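You operate a simulated robot arm through the tools that you are given. There is no shell and no other tool. Be economical: measure what you need, move in short steps, check, and stop when the job is done.

You run a simulated two-armed robot. Do the job below in one go: nothing can be reset, and whatever is moved stays where it is left.

Task
Draw the large disc in the column press and put the shell on the bench.
Fine: seat it in the large nest; hold both START buttons down till the holder lands; eject; the gate stays open.
Where things are to end (x, y in the base frame): large workpiece within 0.06 m of [0.46, -0.12].

The check looks at the end state, three seconds after you hand in, the way a careful person would. Anything else that was tipped, shoved, dropped, spilled or broken makes it a failure.

Robot
Two 7-joint arms with two-finger parallel grippers on one trunk, on a base that drives. Base frame: it is fixed to the floor where the robot stands at the start and does not move with it; the origin is under the middle of the robot, x ahead of it, y to its left, z up; the surface under the hand at the start is at about z = 0.9. Units: m, degrees, N and s.
The left shoulder is at the start at [0.07, 0.163, 1.195], the right one opposite. With the tool pointing down near the work surface each hand reaches from about 0.4 to 0.88 m from the robot's upright axis, wherever it stands, measured 20 degrees to its own side. Places, roughly: bench by the column press [0.5, -0.1, 0.9]; blue button under the ledge [0.4, 4.7, 0.8]; blue button under the long ledge [0.4, 1.7, 0.8]; green button by the long ledge [0.6, 1, 0.8]; green button on the upright [0.7, 4.9, 1]; green button under the lever [0.6, 0.5, 0.8]; large nest [0.9, 0.8, 0.9]; lever by the bench [0.5, 0.5, 1]; lever on the ledge [0.5, 4.9, 0.9]; numbered knob on the upright [0.7, 4, 1.3]; numbered knob under the long ledge [0.4, 1.4, 0.8]; press [1.3, 1.1, 1.1]; press gate [0.7, 4.5, 1.6]; prop behind the wide gate [1, 1, 0.9]; prop between the two rings [1, 4.4, 0.9]; red knob between the starts [0.6, 0.7, 0.8]. Payload 3.43 kg a hand.
The TCP of each hand is the grasp point between the finger pads, 0.034 m short of the fingertips. In the tool frame z runs along the fingers and y along their closing line. Largest opening 0.128 m; finger width 0.024, thickness 0.012; the body of the gripper, 0.048 by 0.13 m, starts 0.096 m behind the TCP.
Orientation is told as [roll, pitch, yaw] about the base's x, y, z axes, in that order, counted from this pose: with the fingers straight down and closing along the base's y, the tool's x points along the base's -x, its y along +y and its z along -z.

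Tools
- The arms move only by the tool jog_arm. It takes "left_deltas", "right_deltas" or both (then of equal length, played together; a hand with none holds still); each is a list of rows, each a list of 3 entries, a list of its own where there are three numbers: the turn, a rotation vector about the tool's x, y, z in degrees, then the shift along the tool's x, y, z in m, then the finger opening in m, from 0 to 0.128. In form: [[[ax, ay, az], [x, y, z], fingers], ...]. A call has 1 to 8 rows; each row shifts and turns the commanded pose from where the row before left it, along the tool's axes as they then stand. Rows are played at 5 a second. More than 0.05 m and 8.6 degrees between two rows, or a gripper value outside its range, and nothing of the call is played. Where a pose cannot be reached the arm comes as near as it can. A force on the tool above 50 N (or 10 N above the force at the start of the call, whichever is more), or a blocked arm, ends the call early, and 0.2 s more pass. Each finger travels about 0.153 m/s and halts on what it meets, pressing with about 33 N; the grip force reading is that of the motor and also rises with nothing between the fingers. The clock runs only during rows and for 0.2 s after the last one: add rows that do not move to give the fingers time. The reply holds the time, the measured pose of the TCP, the force on the tool along the base axes, the opening and the grip force, in the units named above and with some noise, with the torque about the TCP (base axes, N m) and any sound that the robot's microphone picked up.
- Cameras (640 x 400 px; columns grow to the right, rows downward): "scene" is now at [0.1343, 0.026, 1.4239]; the picture's right is [0.26, -0.96, 0.00], its down [-0.55, -0.15, -0.82] and it looks along [0.79, 0.22, -0.57] (base axes); focal length 214 px, centre (320, 200). "left" rides on the left gripper at [0.076, 0.011, -0.16] in its tool frame; the picture's right is [-0.15, 0.99, 0.00], its down [-0.88, -0.13, -0.46] and it looks along [-0.45, -0.07, 0.89] (tool axes); focal length 234 px, centre (320, 200). "right" rides on the right gripper at [0.076, -0.011, -0.16] in its tool frame; the picture's right is [0.15, 0.99, 0.00], its down [-0.88, 0.13, -0.46] and it looks along [-0.45, 0.07, 0.89] (tool axes); focal length 234 px, centre (320, 200). There is no depth. A picture from a camera that has moved, and an enlarged one, comes with that camera's place and axes in the base frame and with its lens.
- get_image(camera): a new picture of that camera. The clock stands still meanwhile.
- move_column(by): slides the trunk up (or, below 0, down) by that many m; the arms and the scene camera ride with it, the base frame stays. It gives what a move gives, with no picture.
- roll_base(legs): drives the robot by 1 to 6 legs, each [ahead, left, turn to the left] in m, m and degrees, along the robot's own axes; the way and the turn of a leg run together, so that a leg with both is an arc; at most 1.5 m and 180 degrees a leg. The arms and the cameras ride along, it lands a little off, and it stops where it bumps. It gives what a move gives.
- aim_head(pan, tilt): turns the head with the scene camera to pan (to the left, within 86 degrees either way) and tilt (down, from -29 to 69), counted from straight ahead of the robot. It gives what a move gives.
- zoom(camera, box): a new picture of the part [left, top, right, bottom] of that camera's present view, enlarged. The clock stands still meanwhile.
- job_done(): hands the job in; it is judged then, once.

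Work in short steps. Places have to be worked out from the pictures, the camera data and where the tool is seen: move nearer, look again, correct. Check each grasp and each placing, and mend what went wrong. You have 120 turns and 108 pictures in all, those below and enlarged ones among them. Open the grippers and draw the arms clear of the work before you hand the job in, unless the task says otherwise; then end with one line.

The tools are called after "Call:" as a command line: name --argument value ..., lists and objects as JSON in quotes. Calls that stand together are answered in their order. jog_arm: Moves the arms, as the interface text tells. Its arguments: {"type":"object","properties":{"left_deltas":{"type":"array","items":{"type":"array"}},"right_deltas":{"type":"array","items":{"type":"array"}}},"required":[]} The other tools are called the same way: move_column (by) slides the trunk up or down; roll_base (legs) drives the base; aim_head (pan, tilt) turns the head that bears the scene camera; get_image (camera) takes a picture; zoom (camera, box) takes an enlarged picture of a part of a camera's view; job_done () hands the job in.

At the start:

```text
clock: 0.0
left_tcp_pos: [0.392, 0.6096, 1.3744]
left_tcp_rot: [0.0, 0.0, -0.1]
left_wrist_force: [0.0, 0.9, 0.0]
left_wrist_torque: [0.01, 0.02, 0.0]
left_gripper_width: 0.128
left_finger_force: 0.1
right_tcp_pos: [0.3597, 0.0331, 1.3661]
right_tcp_rot: [0.0, 0.0, 0.0]
right_wrist_force: [-0.1, 0.4, -0.6]
right_wrist_torque: [0.0, 0.0, 0.01]
right_gripper_width: 0.1279
right_finger_force: 0.1
trunk travel left (down, up): [-0.675, 0.265]
robot x, y, heading: [-0.0028, 0.0001, -0.3]
head pan, tilt: [15.2, 34.6]
```

scene: 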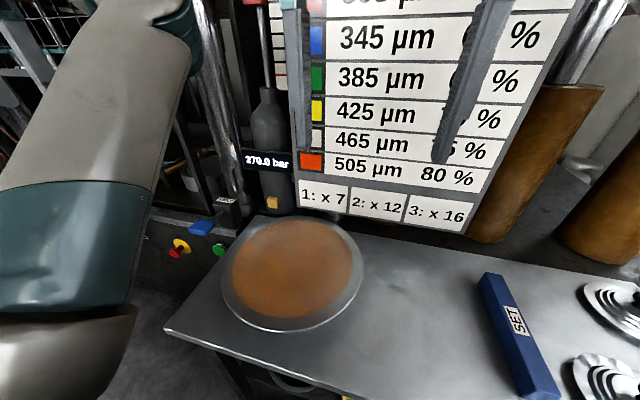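
right: 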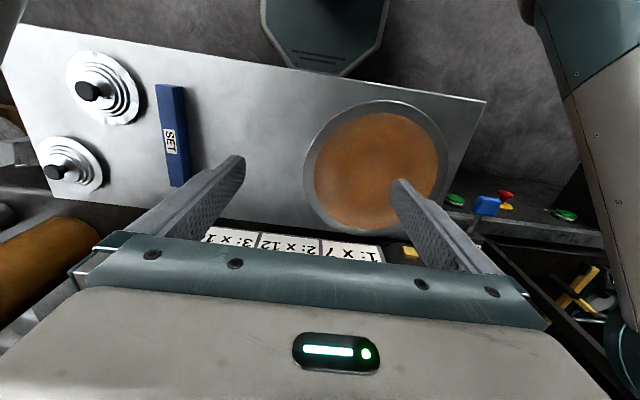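
left: 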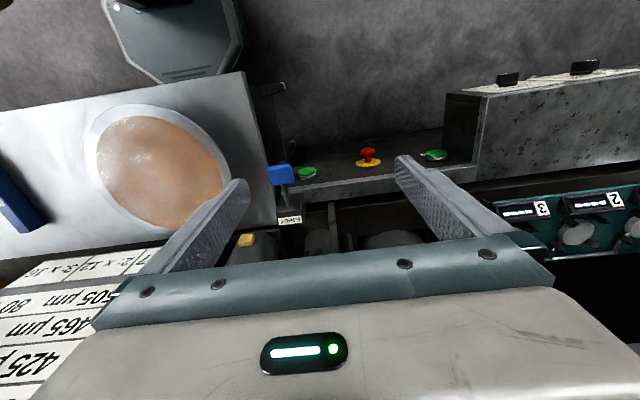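

I'll look around first: the scene shows a bench with a large disc, a chart and a gauge. I aim the head up and to the left to read the chart and see the press.

Call:
aim_head --pan 0 --tilt 10

Call:
get_image --camera "scene"

Call:
aim_head --pan 45 --tilt 25

Call:
get_image --camera "scene"

```text
clock: 0.9
left_tcp_pos: [0.392, 0.6085, 1.3733]
left_tcp_rot: [0.0, 0.0, 0.1]
left_wrist_force: [0.6, -0.3, -0.4]
left_wrist_torque: [0.02, 0.0, 0.04]
left_gripper_width: 0.1279
left_finger_force: 0.1
right_tcp_pos: [0.3584, 0.0335, 1.3669]
right_tcp_rot: [0.0, 0.0, 0.0]
right_wrist_force: [0.5, -1.2, 0.0]
right_wrist_torque: [0.04, 0.02, -0.01]
right_gripper_width: 0.1277
right_finger_force: 0.0
trunk travel left (down, up): [-0.675, 0.265]
robot x, y, heading: [0.0003, -0.0015, -0.1]
head pan, tilt: [0.0, 10.0]
```

```text
104 pictures are left
camera scene: at [0.1421, 0.0029, 1.4633], right [0.0, -1.0, 0.0], down [-0.17, 0.0, -0.98], along [0.98, 0.0, -0.17], focal length 214 px, centre (320, 200)
```

scene: 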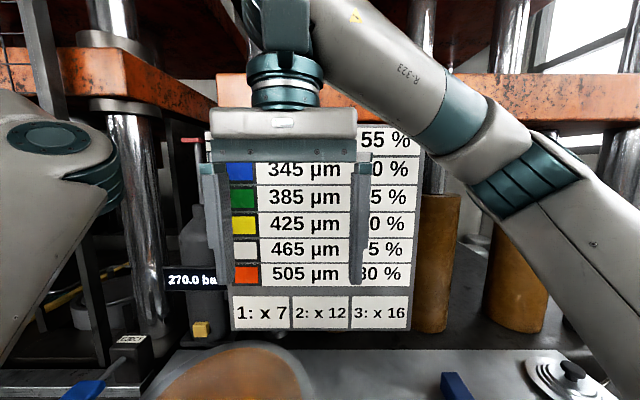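

```text
clock: 2.0
left_tcp_pos: [0.3932, 0.6086, 1.3741]
left_tcp_rot: [0.0, 0.0, 0.0]
left_wrist_force: [0.9, 0.7, -0.4]
left_wrist_torque: [0.02, 0.02, -0.04]
left_gripper_width: 0.1282
left_finger_force: 0.3
right_tcp_pos: [0.3601, 0.0321, 1.366]
right_tcp_rot: [0.0, -0.1, 0.0]
right_wrist_force: [0.0, 0.1, -0.1]
right_wrist_torque: [-0.01, -0.01, 0.01]
right_gripper_width: 0.1279
right_finger_force: 0.0
trunk travel left (down, up): [-0.675, 0.265]
robot x, y, heading: [-0.0014, 0.0013, 0.2]
head pan, tilt: [45.0, 25.0]
```

```text
103 pictures are left
camera scene: at [0.1144, 0.0679, 1.4391], right [0.71, -0.71, 0.0], down [-0.3, -0.3, -0.91], along [0.64, 0.64, -0.42], focal length 214 px, centre (320, 200)
```

scene: 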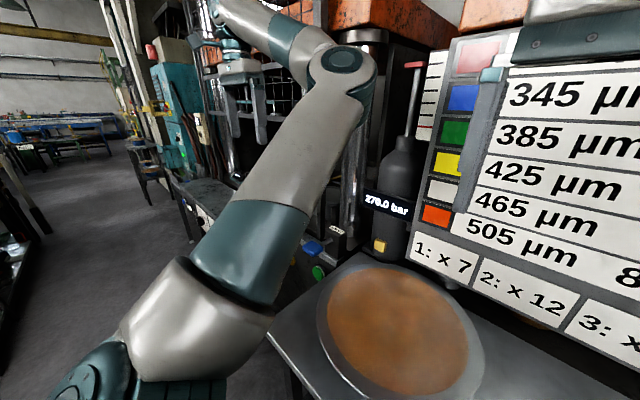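

The right hand hides part of the chart; I move it to the right and look again.

Call:
jog_arm --right_deltas '[[[0, 0, 0], [0, -0.05, 0], 0.128], [[0, 0, 0], [0, -0.05, 0], 0.128], [[0, 0, 0], [0, -0.05, 0], 0.128], [[0, 0, 0], [0, -0.05, 0], 0.128], [[0, 0, 0], [0, -0.05, 0], 0.128], [[0, 0, 0], [0, -0.05, 0], 0.128]]'

Call:
aim_head --pan 5 --tilt 20

Call:
get_image --camera "scene"

Call:
zoom --camera "left" --box '[240, 40, 640, 290]'

```text
clock: 3.4
left_tcp_pos: [0.3902, 0.6075, 1.3767]
left_tcp_rot: [0.1, -0.1, 0.0]
left_wrist_force: [-1.1, -0.7, 0.8]
left_wrist_torque: [0.02, -0.04, 0.0]
left_gripper_width: 0.1278
left_finger_force: 0.1
right_tcp_pos: [0.3571, -0.2697, 1.3658]
right_tcp_rot: [0.1, -0.1, 0.1]
right_wrist_force: [-0.8, -0.6, -0.3]
right_wrist_torque: [0.06, 0.0, 0.0]
right_gripper_width: 0.1281
right_finger_force: 0.1
trunk travel left (down, up): [-0.675, 0.265]
robot x, y, heading: [-0.0055, 0.0008, -0.0]
head pan, tilt: [45.0, 25.0]
```

```text
clock: 4.5
left_tcp_pos: [0.3926, 0.6101, 1.3745]
left_tcp_rot: [0.0, 0.1, 0.0]
left_wrist_force: [-0.7, 0.4, -1.0]
left_wrist_torque: [0.0, -0.01, 0.01]
left_gripper_width: 0.1279
left_finger_force: 0.0
right_tcp_pos: [0.3595, -0.267, 1.3652]
right_tcp_rot: [0.0, 0.0, -0.1]
right_wrist_force: [0.1, 0.1, -0.7]
right_wrist_torque: [-0.01, -0.03, 0.03]
right_gripper_width: 0.1279
right_finger_force: 0.1
trunk travel left (down, up): [-0.675, 0.265]
robot x, y, heading: [-0.0004, 0.002, -0.1]
head pan, tilt: [5.0, 20.0]
```

```text
102 pictures are left
camera scene: at [0.1416, 0.0106, 1.4472], right [0.09, -1.0, 0.0], down [-0.34, -0.03, -0.94], along [0.94, 0.08, -0.34], focal length 214 px, centre (320, 200)
```

scene: 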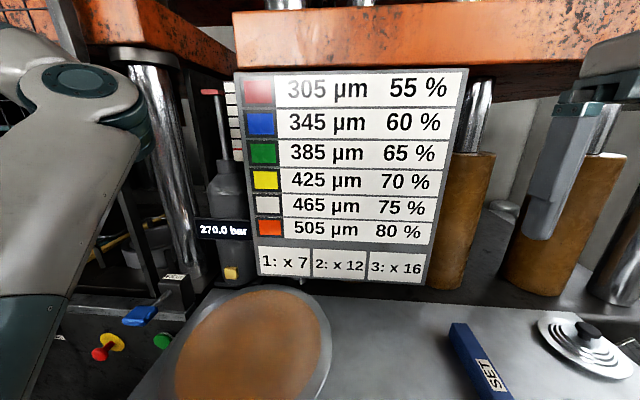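

```text
1.60 times, centred on (440, 165) of left
camera zoom: at [0.3161, 0.6197, 1.5338], right [0.15, 0.99, 0.0], down [0.88, -0.13, 0.46], along [0.45, -0.07, -0.89], focal length 375 px, centre (128, 256)
```

zoom: 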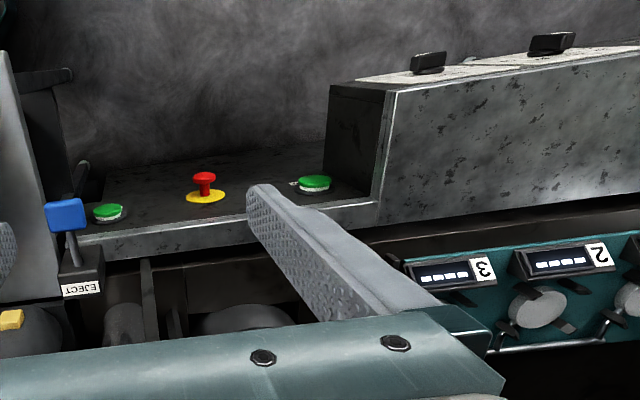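

The chart relates thickness (colour) to a percentage, with multipliers for 1/2/3. I back away and go left to see the press front.

Call:
roll_base --legs '[[-0.5, 0, 0], [0, 1.0, 0]]'

Call:
aim_head --pan 0 --tilt 20

Call:
get_image --camera "scene"

Call:
aim_head --pan 50 --tilt 20

Call:
get_image --camera "scene"

```text
clock: 12.2
left_tcp_pos: [-0.1187, 1.6138, 1.3744]
left_tcp_rot: [0.0, -0.1, 0.4]
left_wrist_force: [0.3, -0.3, -0.7]
left_wrist_torque: [0.0, -0.01, 0.01]
left_gripper_width: 0.128
left_finger_force: 0.1
right_tcp_pos: [-0.1479, 0.7371, 1.3663]
right_tcp_rot: [0.1, -0.1, 0.3]
right_wrist_force: [0.3, -0.8, -0.7]
right_wrist_torque: [-0.01, -0.02, -0.02]
right_gripper_width: 0.1277
right_finger_force: 0.0
trunk travel left (down, up): [-0.675, 0.265]
robot x, y, heading: [-0.5089, 1.0043, 0.3]
head pan, tilt: [5.0, 20.0]
```

```text
clock: 12.9
left_tcp_pos: [-0.1188, 1.6129, 1.3738]
left_tcp_rot: [-0.1, 0.0, 0.3]
left_wrist_force: [0.2, 0.8, 0.4]
left_wrist_torque: [0.0, -0.02, 0.0]
left_gripper_width: 0.128
left_finger_force: 0.0
right_tcp_pos: [-0.1462, 0.7389, 1.3652]
right_tcp_rot: [0.0, 0.0, 0.4]
right_wrist_force: [0.0, -0.4, -1.2]
right_wrist_torque: [0.0, -0.03, 0.04]
right_gripper_width: 0.128
right_finger_force: 0.0
trunk travel left (down, up): [-0.675, 0.265]
robot x, y, heading: [-0.5075, 1.0041, 0.4]
head pan, tilt: [0.0, 20.0]
```

```text
100 pictures are left
camera scene: at [-0.3665, 1.0066, 1.4471], right [0.01, -1.0, 0.0], down [-0.34, 0.0, -0.94], along [0.94, 0.0, -0.34], focal length 214 px, centre (320, 200)
```

scene: 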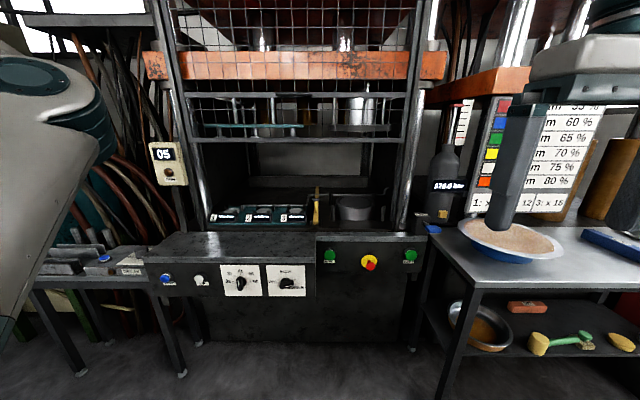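

```text
clock: 14.1
left_tcp_pos: [-0.1188, 1.6144, 1.3729]
left_tcp_rot: [0.1, 0.0, 0.3]
left_wrist_force: [0.6, 0.2, 0.3]
left_wrist_torque: [0.01, -0.01, 0.02]
left_gripper_width: 0.1282
left_finger_force: 0.1
right_tcp_pos: [-0.148, 0.7382, 1.3662]
right_tcp_rot: [0.0, 0.0, 0.4]
right_wrist_force: [0.3, -0.4, -0.4]
right_wrist_torque: [0.0, 0.01, -0.01]
right_gripper_width: 0.1278
right_finger_force: 0.0
trunk travel left (down, up): [-0.675, 0.265]
robot x, y, heading: [-0.5106, 1.0042, 0.3]
head pan, tilt: [50.0, 20.0]
```

```text
99 pictures are left
camera scene: at [-0.4, 1.0775, 1.4471], right [0.77, -0.64, 0.0], down [-0.22, -0.26, -0.94], along [0.6, 0.72, -0.34], focal length 214 px, centre (320, 200)
```

scene: 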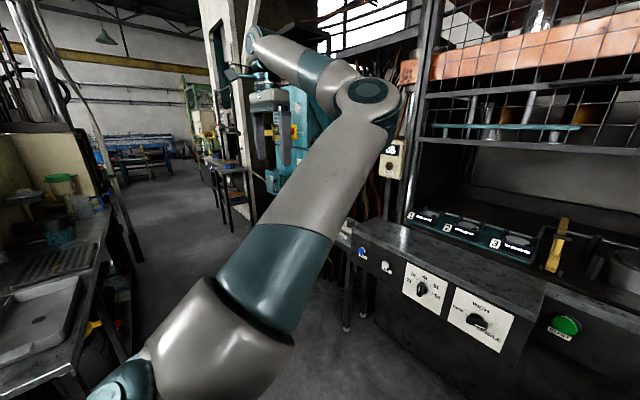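

The press is in front: gate, nests, START buttons, knobs. I zoom on the panels for details.

Call:
aim_head --pan 0 --tilt 20

Call:
zoom --camera "scene" --box '[130, 220, 330, 320]'

Call:
zoom --camera "scene" --box '[180, 60, 460, 240]'

Call:
zoom --camera "scene" --box '[300, 80, 500, 280]'

Call:
zoom --camera "scene" --box '[420, 200, 640, 370]'

```text
clock: 15.3
left_tcp_pos: [-0.1196, 1.6155, 1.3742]
left_tcp_rot: [-0.1, 0.0, 0.3]
left_wrist_force: [-0.1, 0.2, 0.5]
left_wrist_torque: [0.03, 0.03, 0.01]
left_gripper_width: 0.1278
left_finger_force: 0.1
right_tcp_pos: [-0.1474, 0.7375, 1.3661]
right_tcp_rot: [-0.1, 0.0, 0.4]
right_wrist_force: [1.0, 0.1, -0.3]
right_wrist_torque: [0.01, 0.0, 0.0]
right_gripper_width: 0.1279
right_finger_force: 0.0
trunk travel left (down, up): [-0.675, 0.265]
robot x, y, heading: [-0.5089, 1.0027, -0.0]
head pan, tilt: [0.0, 20.0]
```

```text
3.20 times, centred on (230, 270) of scene
camera zoom: at [-0.3665, 1.0064, 1.4471], right [0.01, -1.0, 0.0], down [-0.34, 0.0, -0.94], along [0.94, 0.01, -0.34], focal length 686 px, centre (608, -24)
```

zoom: 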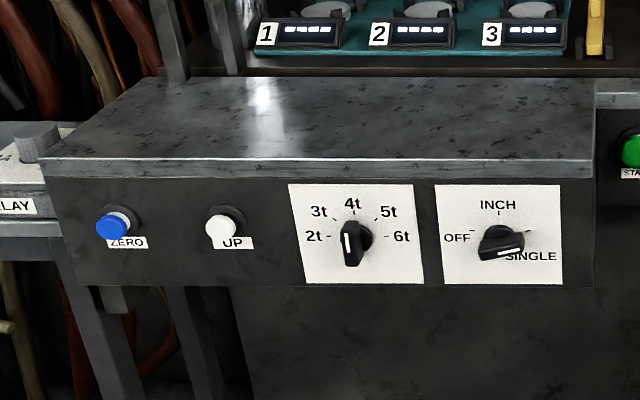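

```text
2.22 times, centred on (320, 150) of scene
camera zoom: at [-0.3665, 1.0064, 1.4471], right [0.01, -1.0, 0.0], down [-0.34, 0.0, -0.94], along [0.94, 0.01, -0.34], focal length 477 px, centre (320, 311)
```

zoom: 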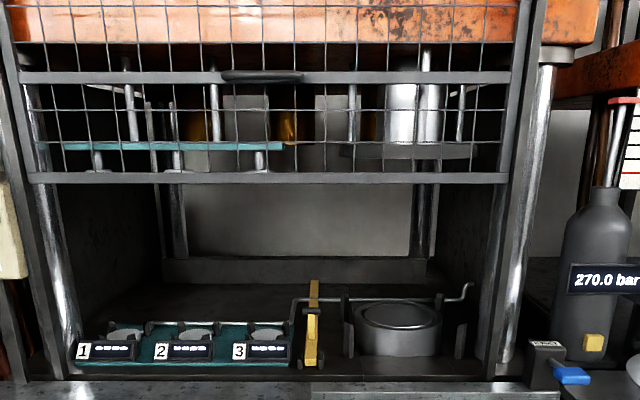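

```text
2.00 times, centred on (400, 180) of scene
camera zoom: at [-0.3665, 1.0064, 1.4471], right [0.01, -1.0, 0.0], down [-0.34, 0.0, -0.94], along [0.94, 0.01, -0.34], focal length 429 px, centre (160, 240)
```

zoom: 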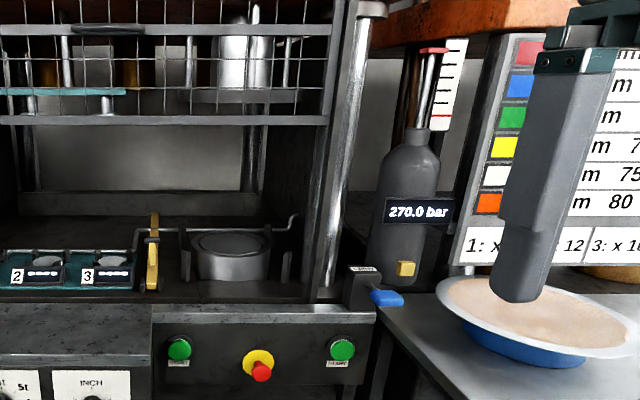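

```text
2.35 times, centred on (530, 285) of scene
camera zoom: at [-0.3665, 1.0064, 1.4471], right [0.01, -1.0, 0.0], down [-0.34, 0.0, -0.94], along [0.94, 0.01, -0.34], focal length 505 px, centre (-174, 0)
```

zoom: 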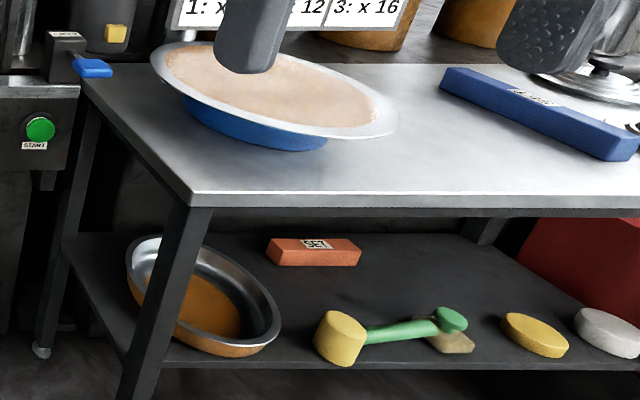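

I look at the bench and its objects more closely.

Call:
roll_base --legs '[[0, -1.0, 0], [0.2, 0, 0]]'

Call:
aim_head --pan 0 --tilt 40

Call:
get_image --camera "scene"

Call:
zoom --camera "scene" --box '[220, 80, 480, 240]'

Call:
get_image --camera "right"

```text
clock: 21.7
left_tcp_pos: [0.0851, 0.6071, 1.3746]
left_tcp_rot: [0.0, -0.1, 0.0]
left_wrist_force: [1.1, -0.3, 0.4]
left_wrist_torque: [0.01, -0.01, -0.01]
left_gripper_width: 0.1279
left_finger_force: 0.0
right_tcp_pos: [0.0501, -0.2694, 1.3667]
right_tcp_rot: [-0.1, 0.0, -0.2]
right_wrist_force: [0.1, 0.2, 0.3]
right_wrist_torque: [-0.02, -0.01, -0.01]
right_gripper_width: 0.1281
right_finger_force: 0.0
trunk travel left (down, up): [-0.675, 0.265]
robot x, y, heading: [-0.305, -0.0024, -0.1]
head pan, tilt: [0.0, 20.0]
```

```text
clock: 22.5
left_tcp_pos: [0.0863, 0.6078, 1.3734]
left_tcp_rot: [0.1, 0.0, 0.0]
left_wrist_force: [-0.8, -0.2, -0.4]
left_wrist_torque: [0.03, -0.01, -0.02]
left_gripper_width: 0.1279
left_finger_force: 0.1
right_tcp_pos: [0.0533, -0.2692, 1.3671]
right_tcp_rot: [0.0, 0.0, -0.2]
right_wrist_force: [0.0, 0.5, -0.1]
right_wrist_torque: [0.0, -0.02, 0.01]
right_gripper_width: 0.1279
right_finger_force: 0.0
trunk travel left (down, up): [-0.675, 0.265]
robot x, y, heading: [-0.3075, -0.0055, -0.1]
head pan, tilt: [0.0, 40.0]
```

```text
94 pictures are left
camera scene: at [-0.1724, 0.0004, 1.4157], right [0.0, -1.0, 0.0], down [-0.64, 0.0, -0.77], along [0.77, 0.0, -0.64], focal length 214 px, centre (320, 200)
```

scene: 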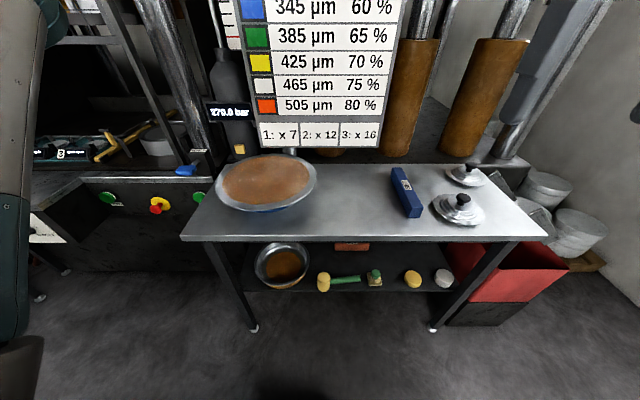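

```text
2.46 times, centred on (350, 160) of scene
camera zoom: at [-0.1724, 0.0004, 1.4157], right [0.0, -1.0, 0.0], down [-0.64, 0.0, -0.77], along [0.77, 0.0, -0.64], focal length 528 px, centre (246, 298)
```

zoom: 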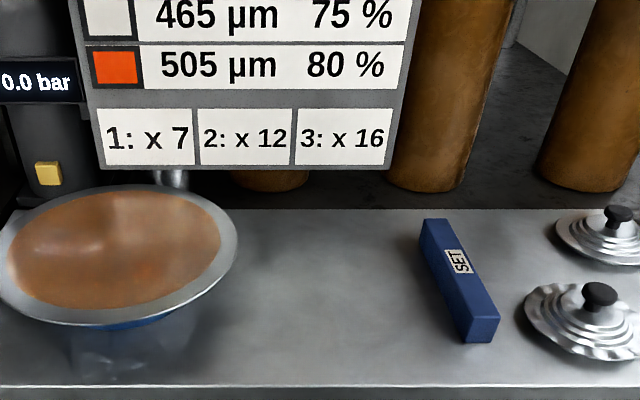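

```text
92 pictures are left
camera right: at [-0.0225, -0.2812, 1.5256], right [-0.15, 0.99, 0.0], down [0.88, 0.13, 0.46], along [0.45, 0.07, -0.89], focal length 234 px, centre (320, 200)
```

right: 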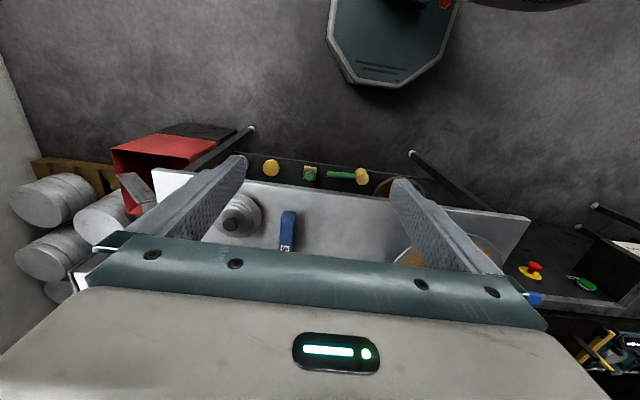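

I drive closer again and look at the disc, samples, and the lower shelf.

Call:
roll_base --legs '[[0.22, -0.15, 0]]'

Call:
aim_head --pan -10 --tilt 45

Call:
get_image --camera "scene"

Call:
zoom --camera "scene" --box '[320, 50, 580, 210]'

Call:
zoom --camera "scene" --box '[60, 50, 320, 210]'

```text
clock: 24.4
left_tcp_pos: [0.3023, 0.4594, 1.3744]
left_tcp_rot: [0.0, 0.0, 0.1]
left_wrist_force: [0.1, 0.5, -0.1]
left_wrist_torque: [0.0, -0.01, 0.0]
left_gripper_width: 0.1279
left_finger_force: 0.0
right_tcp_pos: [0.27, -0.4177, 1.3673]
right_tcp_rot: [0.0, 0.0, 0.0]
right_wrist_force: [-0.4, -0.2, 0.1]
right_wrist_torque: [0.03, -0.02, -0.05]
right_gripper_width: 0.1281
right_finger_force: 0.1
trunk travel left (down, up): [-0.675, 0.265]
robot x, y, heading: [-0.088, -0.1493, 0.2]
head pan, tilt: [0.0, 40.0]
```

```text
clock: 25.1
left_tcp_pos: [0.305, 0.458, 1.3754]
left_tcp_rot: [0.0, 0.0, 0.1]
left_wrist_force: [-0.1, 0.3, 0.2]
left_wrist_torque: [0.02, 0.01, 0.0]
left_gripper_width: 0.128
left_finger_force: 0.1
right_tcp_pos: [0.2711, -0.4183, 1.3653]
right_tcp_rot: [0.0, 0.0, 0.0]
right_wrist_force: [0.7, -0.3, -0.2]
right_wrist_torque: [0.03, 0.01, -0.01]
right_gripper_width: 0.1282
right_finger_force: 0.0
trunk travel left (down, up): [-0.675, 0.265]
robot x, y, heading: [-0.0916, -0.1476, -0.1]
head pan, tilt: [-10.0, 45.0]
```

```text
91 pictures are left
camera scene: at [0.0414, -0.1623, 1.4084], right [-0.17, -0.98, 0.0], down [-0.7, 0.12, -0.71], along [0.7, -0.12, -0.71], focal length 214 px, centre (320, 200)
```

scene: 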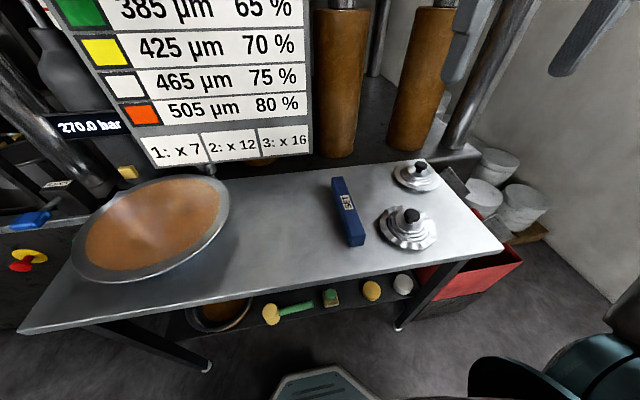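

```text
2.46 times, centred on (450, 130) of scene
camera zoom: at [0.0414, -0.1623, 1.4084], right [-0.17, -0.98, 0.0], down [-0.7, 0.12, -0.71], along [0.7, -0.12, -0.71], focal length 528 px, centre (0, 372)
```

zoom: 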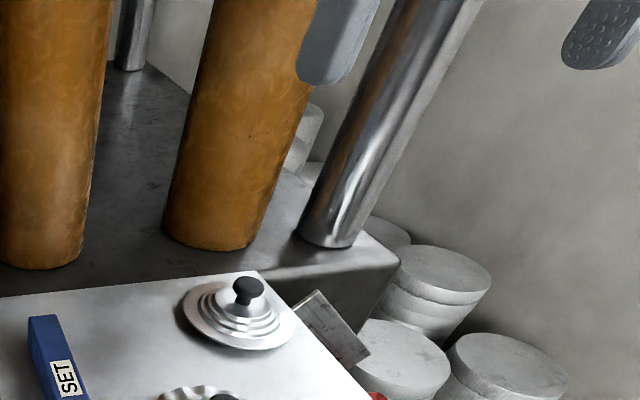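

```text
2.46 times, centred on (190, 130) of scene
camera zoom: at [0.0414, -0.1623, 1.4084], right [-0.17, -0.98, 0.0], down [-0.7, 0.12, -0.71], along [0.7, -0.12, -0.71], focal length 528 px, centre (640, 372)
```

zoom: 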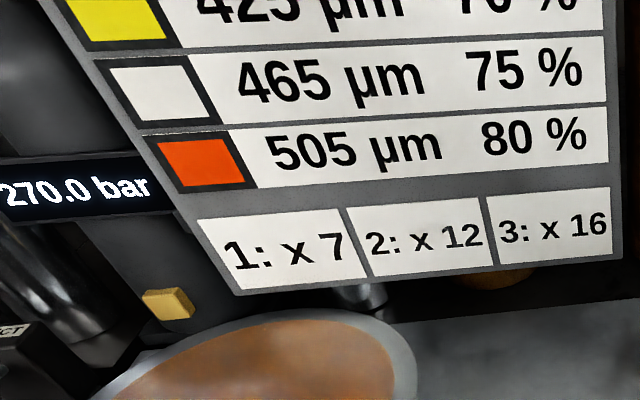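

The large disc looks to be the one on the blue stand at about (0.5, 0.2). Now I look at the press nest and controls close up.

Call:
roll_base --legs '[[-0.2, 0, 0], [0, 0.95, 0], [0.25, 0, 0]]'

Call:
aim_head --pan 0 --tilt 28

Call:
get_image --camera "scene"

Call:
zoom --camera "scene" --box '[180, 100, 460, 275]'

Call:
aim_head --pan 40 --tilt 50

Call:
get_image --camera "scene"

```text
clock: 32.7
left_tcp_pos: [0.3565, 1.4123, 1.3751]
left_tcp_rot: [0.0, -0.1, 0.0]
left_wrist_force: [-0.6, -0.3, 0.3]
left_wrist_torque: [-0.01, 0.02, 0.0]
left_gripper_width: 0.1281
left_finger_force: 0.0
right_tcp_pos: [0.3203, 0.5346, 1.3674]
right_tcp_rot: [0.0, -0.1, -0.1]
right_wrist_force: [-0.4, -0.7, 0.9]
right_wrist_torque: [-0.01, 0.01, 0.01]
right_gripper_width: 0.1278
right_finger_force: 0.1
trunk travel left (down, up): [-0.675, 0.265]
robot x, y, heading: [-0.0401, 0.8015, -0.3]
head pan, tilt: [-10.0, 45.0]
```

```text
clock: 33.5
left_tcp_pos: [0.3572, 1.4115, 1.3734]
left_tcp_rot: [0.0, 0.0, 0.0]
left_wrist_force: [0.4, 0.4, 0.6]
left_wrist_torque: [0.0, 0.01, -0.02]
left_gripper_width: 0.128
left_finger_force: 0.2
right_tcp_pos: [0.3219, 0.5347, 1.3651]
right_tcp_rot: [0.0, -0.1, -0.2]
right_wrist_force: [0.1, 0.6, -0.1]
right_wrist_torque: [0.01, 0.02, -0.01]
right_gripper_width: 0.1284
right_finger_force: 0.1
trunk travel left (down, up): [-0.675, 0.265]
robot x, y, heading: [-0.0378, 0.8043, 0.1]
head pan, tilt: [0.0, 28.0]
```

```text
88 pictures are left
camera scene: at [0.1038, 0.8052, 1.4341], right [0.0, -1.0, 0.0], down [-0.47, 0.0, -0.88], along [0.88, 0.0, -0.47], focal length 214 px, centre (320, 200)
```

scene: 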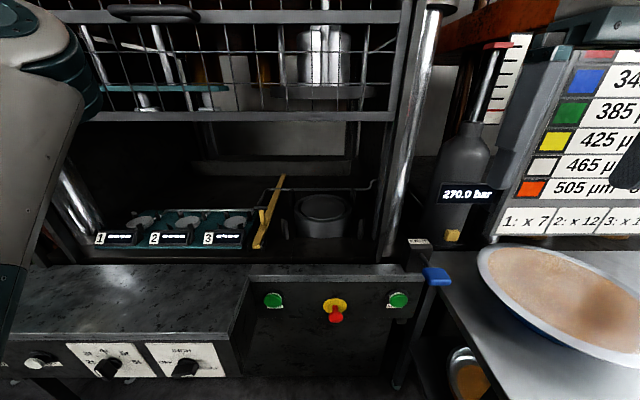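

```text
2.29 times, centred on (320, 188) of scene
camera zoom: at [0.1038, 0.8052, 1.4341], right [0.0, -1.0, 0.0], down [-0.47, 0.0, -0.88], along [0.88, 0.0, -0.47], focal length 490 px, centre (320, 229)
```

zoom: 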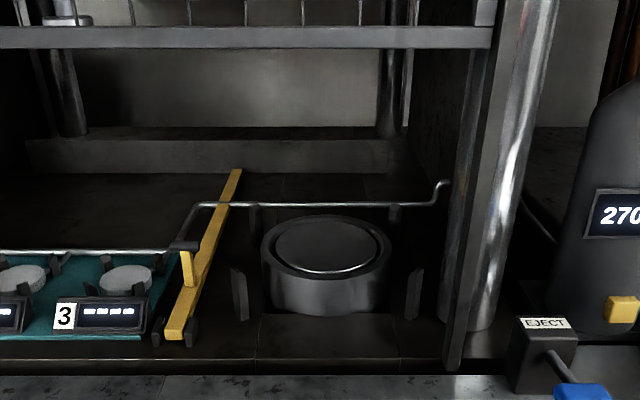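

```text
clock: 34.6
left_tcp_pos: [0.3569, 1.4109, 1.3737]
left_tcp_rot: [0.0, -0.2, -0.1]
left_wrist_force: [-0.9, -0.8, 0.4]
left_wrist_torque: [-0.01, 0.03, -0.01]
left_gripper_width: 0.1279
left_finger_force: 0.1
right_tcp_pos: [0.3225, 0.5344, 1.3668]
right_tcp_rot: [0.0, -0.1, -0.1]
right_wrist_force: [-0.3, 0.2, 0.2]
right_wrist_torque: [0.01, -0.02, 0.01]
right_gripper_width: 0.1279
right_finger_force: 0.0
trunk travel left (down, up): [-0.675, 0.265]
robot x, y, heading: [-0.0386, 0.8056, -0.4]
head pan, tilt: [40.0, 50.0]
```

```text
86 pictures are left
camera scene: at [0.0715, 0.8548, 1.4016], right [0.64, -0.77, 0.0], down [-0.59, -0.49, -0.64], along [0.49, 0.41, -0.77], focal length 214 px, centre (320, 200)
```

scene: 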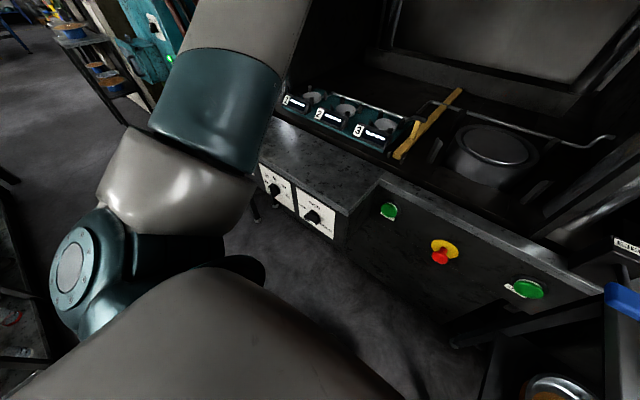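

The yellow prop lies stowed on the bed. I read the knobs and check the upper tooling.

Call:
zoom --camera "scene" --box '[250, 150, 350, 250]'

Call:
aim_head --pan 10 --tilt 5

Call:
get_image --camera "scene"

Call:
zoom --camera "scene" --box '[220, 240, 480, 400]'

```text
4.00 times, centred on (300, 200) of scene
camera zoom: at [0.0715, 0.8548, 1.4016], right [0.64, -0.77, 0.0], down [-0.59, -0.49, -0.64], along [0.49, 0.41, -0.77], focal length 858 px, centre (400, 200)
```

zoom: 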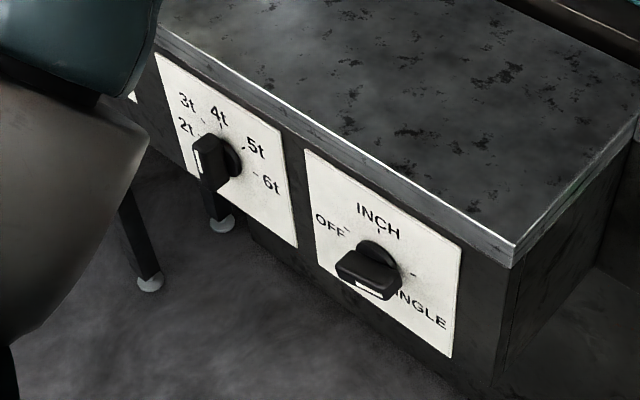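

```text
clock: 35.7
left_tcp_pos: [0.3566, 1.411, 1.3743]
left_tcp_rot: [0.0, -0.1, -0.1]
left_wrist_force: [0.3, -0.7, 0.5]
left_wrist_torque: [-0.01, 0.01, 0.03]
left_gripper_width: 0.1281
left_finger_force: 0.0
right_tcp_pos: [0.3217, 0.5357, 1.3664]
right_tcp_rot: [0.0, 0.0, -0.1]
right_wrist_force: [0.4, -1.2, 1.1]
right_wrist_torque: [0.0, 0.01, 0.01]
right_gripper_width: 0.128
right_finger_force: 0.0
trunk travel left (down, up): [-0.675, 0.265]
robot x, y, heading: [-0.0348, 0.8023, -0.2]
head pan, tilt: [10.0, 5.0]
```

```text
84 pictures are left
camera scene: at [0.1027, 0.8213, 1.4714], right [0.17, -0.99, 0.0], down [-0.09, -0.02, -1.0], along [0.98, 0.17, -0.09], focal length 214 px, centre (320, 200)
```

scene: 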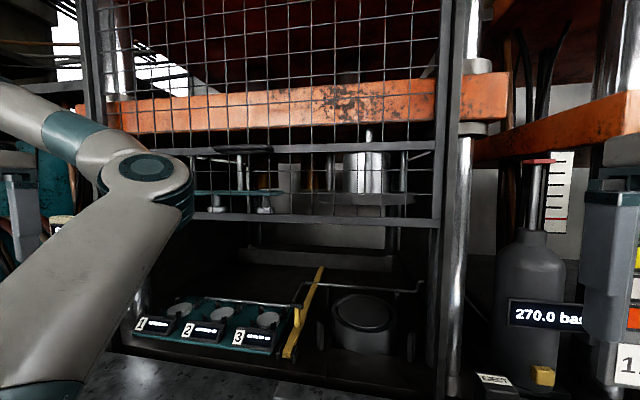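

```text
2.46 times, centred on (350, 320) of scene
camera zoom: at [0.1027, 0.8213, 1.4714], right [0.17, -0.99, 0.0], down [-0.09, -0.02, -1.0], along [0.98, 0.17, -0.09], focal length 528 px, centre (246, -95)
```

zoom: 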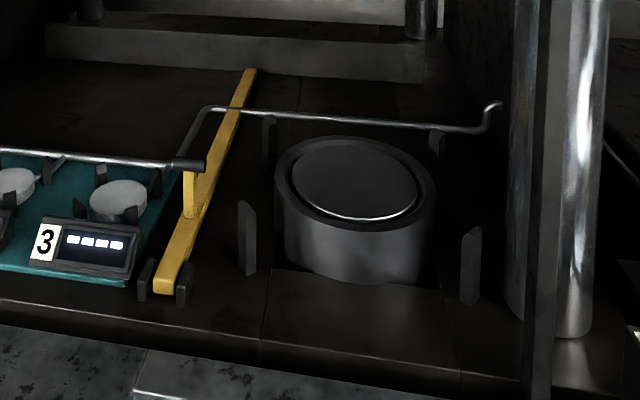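

Mode is at SINGLE, tonnage at 4t. Now I check the disc from the side: back off, go to the bench and lower the trunk.

Call:
roll_base --legs '[[-0.35, 0, 0], [0, -0.6, 0]]'

Call:
move_column --by -0.4

Call:
aim_head --pan 0 --tilt 10

Call:
get_image --camera "scene"

Call:
zoom --camera "scene" --box '[240, 160, 400, 260]'

```text
clock: 41.0
left_tcp_pos: [0.0016, 0.8099, 1.3735]
left_tcp_rot: [0.0, -0.2, 0.0]
left_wrist_force: [0.7, -1.1, 0.5]
left_wrist_torque: [0.0, -0.01, 0.01]
left_gripper_width: 0.1279
left_finger_force: 0.1
right_tcp_pos: [-0.0321, -0.0678, 1.3665]
right_tcp_rot: [0.0, -0.2, 0.0]
right_wrist_force: [0.3, -0.4, 0.2]
right_wrist_torque: [-0.02, 0.02, 0.01]
right_gripper_width: 0.128
right_finger_force: 0.0
trunk travel left (down, up): [-0.675, 0.265]
robot x, y, heading: [-0.3911, 0.1998, -0.1]
head pan, tilt: [10.0, 5.0]
```

```text
clock: 44.8
left_tcp_pos: [-0.0, 0.8086, 0.9729]
left_tcp_rot: [0.0, -0.1, 0.0]
left_wrist_force: [-0.6, 0.0, 0.1]
left_wrist_torque: [0.01, -0.02, 0.0]
left_gripper_width: 0.1283
left_finger_force: 0.0
right_tcp_pos: [-0.0324, -0.0679, 0.9671]
right_tcp_rot: [0.0, 0.0, -0.1]
right_wrist_force: [0.0, -0.1, 0.8]
right_wrist_torque: [0.01, -0.02, 0.01]
right_gripper_width: 0.1282
right_finger_force: 0.1
trunk travel left (down, up): [-0.275, 0.665]
robot x, y, heading: [-0.3903, 0.2019, 0.2]
head pan, tilt: [10.0, 5.0]
```

```text
clock: 45.5
left_tcp_pos: [0.0001, 0.8099, 0.9732]
left_tcp_rot: [0.0, -0.1, 0.0]
left_wrist_force: [-0.1, -0.1, -0.4]
left_wrist_torque: [0.0, -0.05, 0.03]
left_gripper_width: 0.128
left_finger_force: 0.0
right_tcp_pos: [-0.0321, -0.0682, 0.9666]
right_tcp_rot: [-0.1, -0.1, -0.1]
right_wrist_force: [0.5, 0.7, -0.2]
right_wrist_torque: [0.03, -0.02, 0.0]
right_gripper_width: 0.1279
right_finger_force: 0.0
trunk travel left (down, up): [-0.275, 0.665]
robot x, y, heading: [-0.393, 0.2, 0.1]
head pan, tilt: [0.0, 10.0]
```

```text
82 pictures are left
camera scene: at [-0.2493, 0.2022, 1.0635], right [0.0, -1.0, 0.0], down [-0.17, 0.0, -0.98], along [0.98, 0.0, -0.17], focal length 214 px, centre (320, 200)
```

scene: 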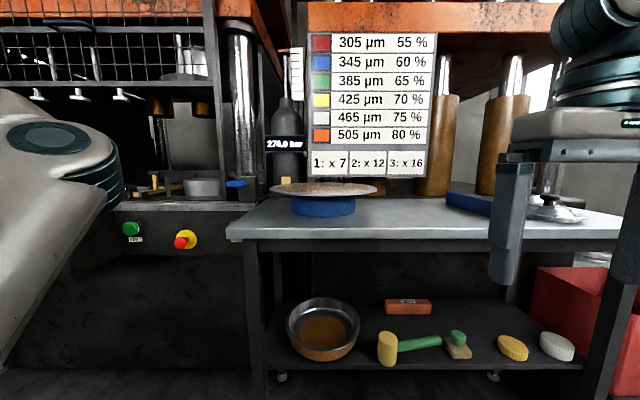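

```text
4.00 times, centred on (320, 210) of scene
camera zoom: at [-0.2493, 0.2022, 1.0635], right [0.0, -1.0, 0.0], down [-0.17, 0.0, -0.98], along [0.98, 0.0, -0.17], focal length 858 px, centre (320, 160)
```

zoom: 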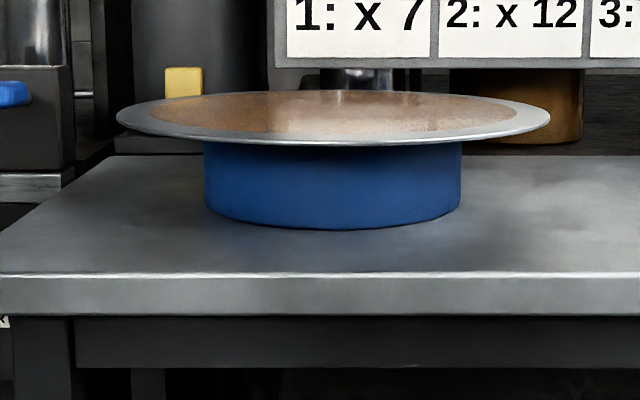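

The disc (radius ≈0.18, rim at z≈0.97) rests on a blue stand, so its rim can be gripped from the front. I back off, raise the trunk a bit, and turn the right hand to point forward.

Call:
roll_base --legs '[[-0.35, 0, 0]]'

Call:
move_column --by 0.2

Call:
jog_arm --right_deltas '[[[0, 0, 0], [-0.05, 0, 0], 0.128], [[0, 0, 0], [-0.05, 0, 0], 0.128], [[0, 0, 0], [-0.05, 0, 0], 0.128], [[0, 0, 0], [-0.05, 0, 0], 0.128], [[0, 0, 0], [-0.05, 0, 0], 0.128], [[0, 0, 0], [-0.05, 0, 0], 0.128]]'

Call:
jog_arm --right_deltas '[[[0, -8.5, 0], [0, 0, 0], 0.128], [[0, -8.5, 0], [0, 0, 0], 0.128], [[0, -8.5, 0], [0, 0, 0], 0.128], [[0, -8.5, 0], [0, 0, 0], 0.128], [[0, -8.5, 0], [0, 0, 0], 0.128], [[0, -8.5, 0], [0, 0, 0], 0.128], [[0, -8.5, 0], [0, 0, 0], 0.128], [[0, -8.5, 0], [0, 0, 0], 0.128]]'

Call:
jog_arm --right_deltas '[[[0, -7.4, 0], [0, 0, 0], 0.128], [[0, -7.3, 0], [0, 0, 0], 0.128], [[0, -7.3, 0], [0, 0, 0], 0.128], [[0, 0, 8.5], [0, 0, 0], 0.128], [[0, 0, 8.5], [0, 0, 0], 0.128], [[0, 0, 8.5], [0, 0, 0], 0.128], [[0, 0, 8.5], [0, 0, 0], 0.128], [[0, 0, 8.5], [0, 0, 0], 0.128]]'

```text
clock: 47.8
left_tcp_pos: [-0.3526, 0.8107, 0.9745]
left_tcp_rot: [-0.1, -0.1, 0.3]
left_wrist_force: [0.3, 0.4, -0.7]
left_wrist_torque: [-0.01, -0.03, 0.0]
left_gripper_width: 0.128
left_finger_force: 0.2
right_tcp_pos: [-0.3828, -0.067, 0.9673]
right_tcp_rot: [-0.1, 0.0, 0.2]
right_wrist_force: [-0.7, 0.4, -0.6]
right_wrist_torque: [-0.01, -0.02, -0.01]
right_gripper_width: 0.1279
right_finger_force: 0.1
trunk travel left (down, up): [-0.275, 0.665]
robot x, y, heading: [-0.7418, 0.1966, 0.4]
head pan, tilt: [0.0, 10.0]
```

```text
clock: 50.0
left_tcp_pos: [-0.3526, 0.8103, 1.1738]
left_tcp_rot: [0.0, -0.1, 0.3]
left_wrist_force: [0.4, 0.8, -0.2]
left_wrist_torque: [-0.03, 0.01, 0.0]
left_gripper_width: 0.1282
left_finger_force: 0.1
right_tcp_pos: [-0.3816, -0.0661, 1.1665]
right_tcp_rot: [0.0, -0.1, 0.2]
right_wrist_force: [0.4, 0.6, 1.3]
right_wrist_torque: [0.03, -0.03, 0.01]
right_gripper_width: 0.1282
right_finger_force: 0.1
trunk travel left (down, up): [-0.475, 0.465]
robot x, y, heading: [-0.7439, 0.1963, 0.4]
head pan, tilt: [0.0, 10.0]
```

```text
clock: 51.4
left_tcp_pos: [-0.3514, 0.8121, 1.1724]
left_tcp_rot: [-0.1, -0.1, 0.3]
left_wrist_force: [0.9, 0.1, -0.6]
left_wrist_torque: [-0.04, 0.03, -0.03]
left_gripper_width: 0.1281
left_finger_force: 0.0
right_tcp_pos: [-0.0814, -0.0636, 1.1669]
right_tcp_rot: [-0.1, 0.0, 0.4]
right_wrist_force: [0.1, 0.8, -0.8]
right_wrist_torque: [-0.03, 0.02, 0.01]
right_gripper_width: 0.1278
right_finger_force: 0.1
trunk travel left (down, up): [-0.475, 0.465]
robot x, y, heading: [-0.74, 0.1985, -0.0]
head pan, tilt: [0.0, 10.0]
```

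```text
clock: 53.2
left_tcp_pos: [-0.3517, 0.8095, 1.175]
left_tcp_rot: [0.0, 0.0, 0.2]
left_wrist_force: [-0.8, 0.4, -0.8]
left_wrist_torque: [0.0, 0.03, -0.01]
left_gripper_width: 0.1281
left_finger_force: 0.0
right_tcp_pos: [-0.082, -0.0657, 1.1668]
right_tcp_rot: [0.4, -68.2, 0.1]
right_wrist_force: [0.0, -0.8, 1.1]
right_wrist_torque: [0.0, 0.0, 0.02]
right_gripper_width: 0.128
right_finger_force: 0.0
trunk travel left (down, up): [-0.475, 0.465]
robot x, y, heading: [-0.7406, 0.2033, 0.3]
head pan, tilt: [0.0, 10.0]
```

```text
clock: 55.0
left_tcp_pos: [-0.3518, 0.8095, 1.1739]
left_tcp_rot: [-0.1, 0.1, 0.3]
left_wrist_force: [0.4, -0.7, -0.4]
left_wrist_torque: [-0.01, 0.0, 0.01]
left_gripper_width: 0.1279
left_finger_force: 0.0
right_tcp_pos: [-0.0813, -0.0657, 1.1673]
right_tcp_rot: [90.0, -47.3, -89.9]
right_wrist_force: [-0.3, -0.2, -0.4]
right_wrist_torque: [0.0, -0.01, 0.0]
right_gripper_width: 0.1283
right_finger_force: 0.1
trunk travel left (down, up): [-0.475, 0.465]
robot x, y, heading: [-0.7404, 0.2, 0.0]
head pan, tilt: [0.0, 10.0]
```

Works. I finish the twist.

Call:
jog_arm --right_deltas '[[[0, 0, 8.5], [0, 0, 0], 0.128], [[0, 0, 8.5], [0, 0, 0], 0.128], [[0, 0, 8.5], [0, 0, 0], 0.128], [[0, 0, 8.5], [0, 0, 0], 0.128], [[0, 0, 8.5], [0, 0, 0], 0.128], [[0, 0, 4.8], [0, 0, 0], 0.128], [[0, 0, 0], [0, -0.04, 0], 0.128], [[0, 0, 0], [0, -0.04, 0], 0.128]]'

Call:
aim_head --pan 0 --tilt 20

Call:
get_image --camera "scene"

Call:
get_image --camera "right"

```text
clock: 56.8
left_tcp_pos: [-0.3569, 0.8092, 1.1772]
left_tcp_rot: [0.2, -0.3, 0.3]
left_wrist_force: [-1.1, -0.6, 1.3]
left_wrist_torque: [0.04, -0.19, 0.0]
left_gripper_width: 0.128
left_finger_force: 0.0
right_tcp_pos: [-0.086, -0.0684, 1.0987]
right_tcp_rot: [90.9, 0.6, -89.6]
right_wrist_force: [1.5, 2.1, -6.3]
right_wrist_torque: [-0.07, -0.72, -0.29]
right_gripper_width: 0.1281
right_finger_force: 0.1
trunk travel left (down, up): [-0.475, 0.465]
robot x, y, heading: [-0.7425, 0.1966, 0.3]
head pan, tilt: [0.0, 10.0]
```

```text
clock: 57.5
left_tcp_pos: [-0.3511, 0.8098, 1.1748]
left_tcp_rot: [0.0, 0.0, 0.3]
left_wrist_force: [0.1, -0.4, 0.3]
left_wrist_torque: [-0.03, 0.0, 0.01]
left_gripper_width: 0.1279
left_finger_force: 0.1
right_tcp_pos: [-0.0826, -0.0676, 1.0974]
right_tcp_rot: [90.6, 0.8, -89.6]
right_wrist_force: [-0.1, 0.6, 0.7]
right_wrist_torque: [-0.03, -0.02, -0.02]
right_gripper_width: 0.128
right_finger_force: 0.2
trunk travel left (down, up): [-0.475, 0.465]
robot x, y, heading: [-0.7423, 0.2024, 0.2]
head pan, tilt: [0.0, 20.0]
```

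```text
80 pictures are left
camera scene: at [-0.5996, 0.2025, 1.2471], right [0.0, -1.0, 0.0], down [-0.34, 0.0, -0.94], along [0.94, 0.0, -0.34], focal length 214 px, centre (320, 200)
```

scene: 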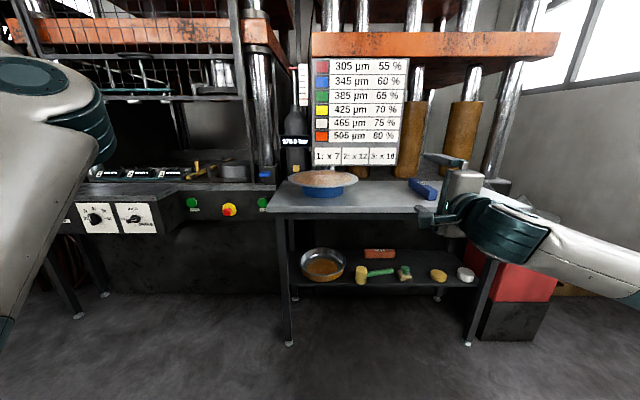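

```text
79 pictures are left
camera right: at [-0.2428, 0.0072, 1.0845], right [-0.01, 0.13, 0.99], down [-0.45, -0.88, 0.11], along [0.89, -0.45, 0.07], focal length 234 px, centre (320, 200)
```

right: 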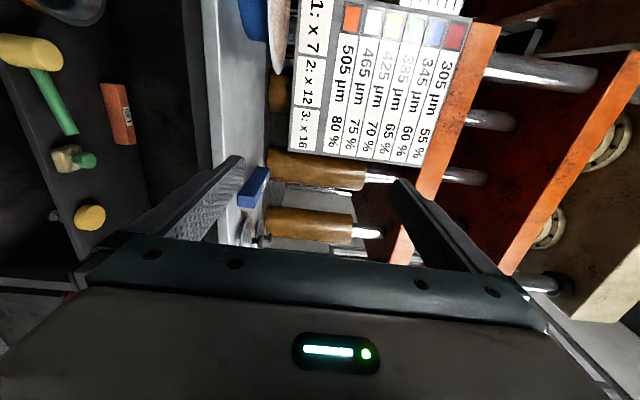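

I bring the right hand in line with the disc's front rim, still short of it, and lower to rim height.

Call:
roll_base --legs '[[0, 0.265, 0], [0.24, 0, 0]]'

Call:
jog_arm --right_deltas '[[[0, 0, 0], [0, -0.04, 0], 0.07], [[0, 0, 0], [0, -0.045, 0], 0.07], [[0, 0, 0], [0, -0.04, 0], 0.07], [[0, 0, 0], [0, 0, 0], 0.07]]'

Call:
get_image --camera "right"

Call:
aim_head --pan -15 --tilt 25

Call:
get_image --camera "scene"

```text
clock: 60.8
left_tcp_pos: [-0.1125, 1.0807, 1.1748]
left_tcp_rot: [0.0, 0.0, 0.4]
left_wrist_force: [-0.7, -0.5, -0.3]
left_wrist_torque: [0.02, 0.05, 0.0]
left_gripper_width: 0.1281
left_finger_force: 0.1
right_tcp_pos: [0.1594, 0.2058, 1.0881]
right_tcp_rot: [89.8, -0.3, -89.5]
right_wrist_force: [1.2, 0.2, -1.5]
right_wrist_torque: [0.0, -0.02, 0.02]
right_gripper_width: 0.1279
right_finger_force: 0.0
trunk travel left (down, up): [-0.475, 0.465]
robot x, y, heading: [-0.5028, 0.4701, -0.0]
head pan, tilt: [0.0, 20.0]
```

```text
clock: 61.8
left_tcp_pos: [-0.1131, 1.0807, 1.1728]
left_tcp_rot: [0.0, -0.1, 0.4]
left_wrist_force: [0.3, -0.2, 0.0]
left_wrist_torque: [-0.02, -0.01, -0.02]
left_gripper_width: 0.1279
left_finger_force: 0.2
right_tcp_pos: [0.1587, 0.2061, 1.0879]
right_tcp_rot: [89.7, -0.1, -89.6]
right_wrist_force: [-0.1, 0.3, -0.7]
right_wrist_torque: [-0.01, -0.02, 0.02]
right_gripper_width: 0.0699
right_finger_force: 0.1
right hand out of reach, approached as far as the arm can: row 1, 2, 3
trunk travel left (down, up): [-0.475, 0.465]
robot x, y, heading: [-0.5022, 0.4691, 0.3]
head pan, tilt: [0.0, 20.0]
```

```text
78 pictures are left
camera right: at [-0.0015, 0.2795, 1.0771], right [0.0, 0.15, 0.99], down [-0.45, -0.88, 0.14], along [0.89, -0.44, 0.06], focal length 234 px, centre (320, 200)
```

right: 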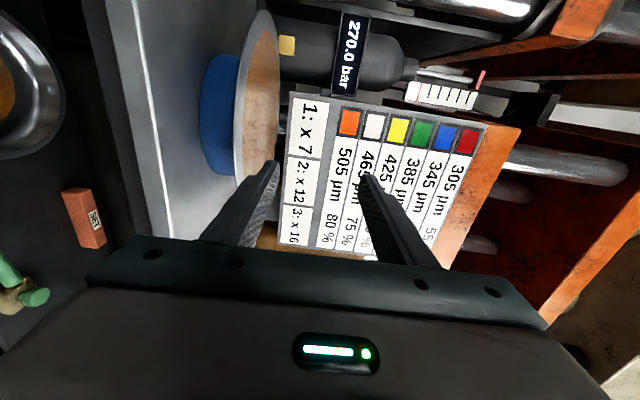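

```text
clock: 62.6
left_tcp_pos: [-0.1146, 1.0817, 1.1748]
left_tcp_rot: [-0.1, 0.0, 0.4]
left_wrist_force: [0.5, 0.0, -0.1]
left_wrist_torque: [-0.01, -0.02, 0.01]
left_gripper_width: 0.1279
left_finger_force: 0.0
right_tcp_pos: [0.1594, 0.205, 1.088]
right_tcp_rot: [89.8, -0.2, -89.5]
right_wrist_force: [0.2, 1.3, 0.8]
right_wrist_torque: [-0.02, -0.01, 0.01]
right_gripper_width: 0.0697
right_finger_force: 0.1
trunk travel left (down, up): [-0.475, 0.465]
robot x, y, heading: [-0.4996, 0.4694, 0.3]
head pan, tilt: [-15.0, 25.0]
```

```text
77 pictures are left
camera scene: at [-0.364, 0.4487, 1.2391], right [-0.25, -0.97, 0.0], down [-0.41, 0.11, -0.91], along [0.88, -0.23, -0.42], focal length 214 px, centre (320, 200)
```

scene: 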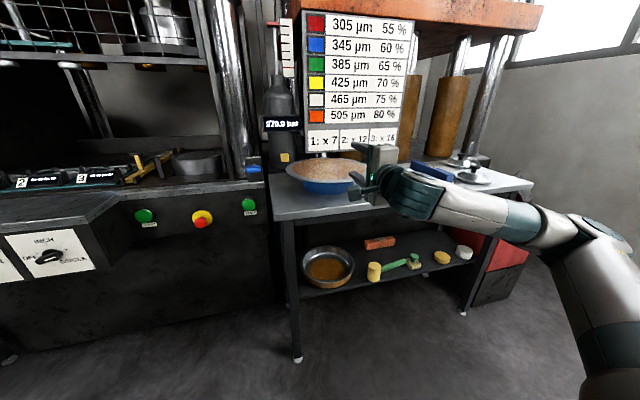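

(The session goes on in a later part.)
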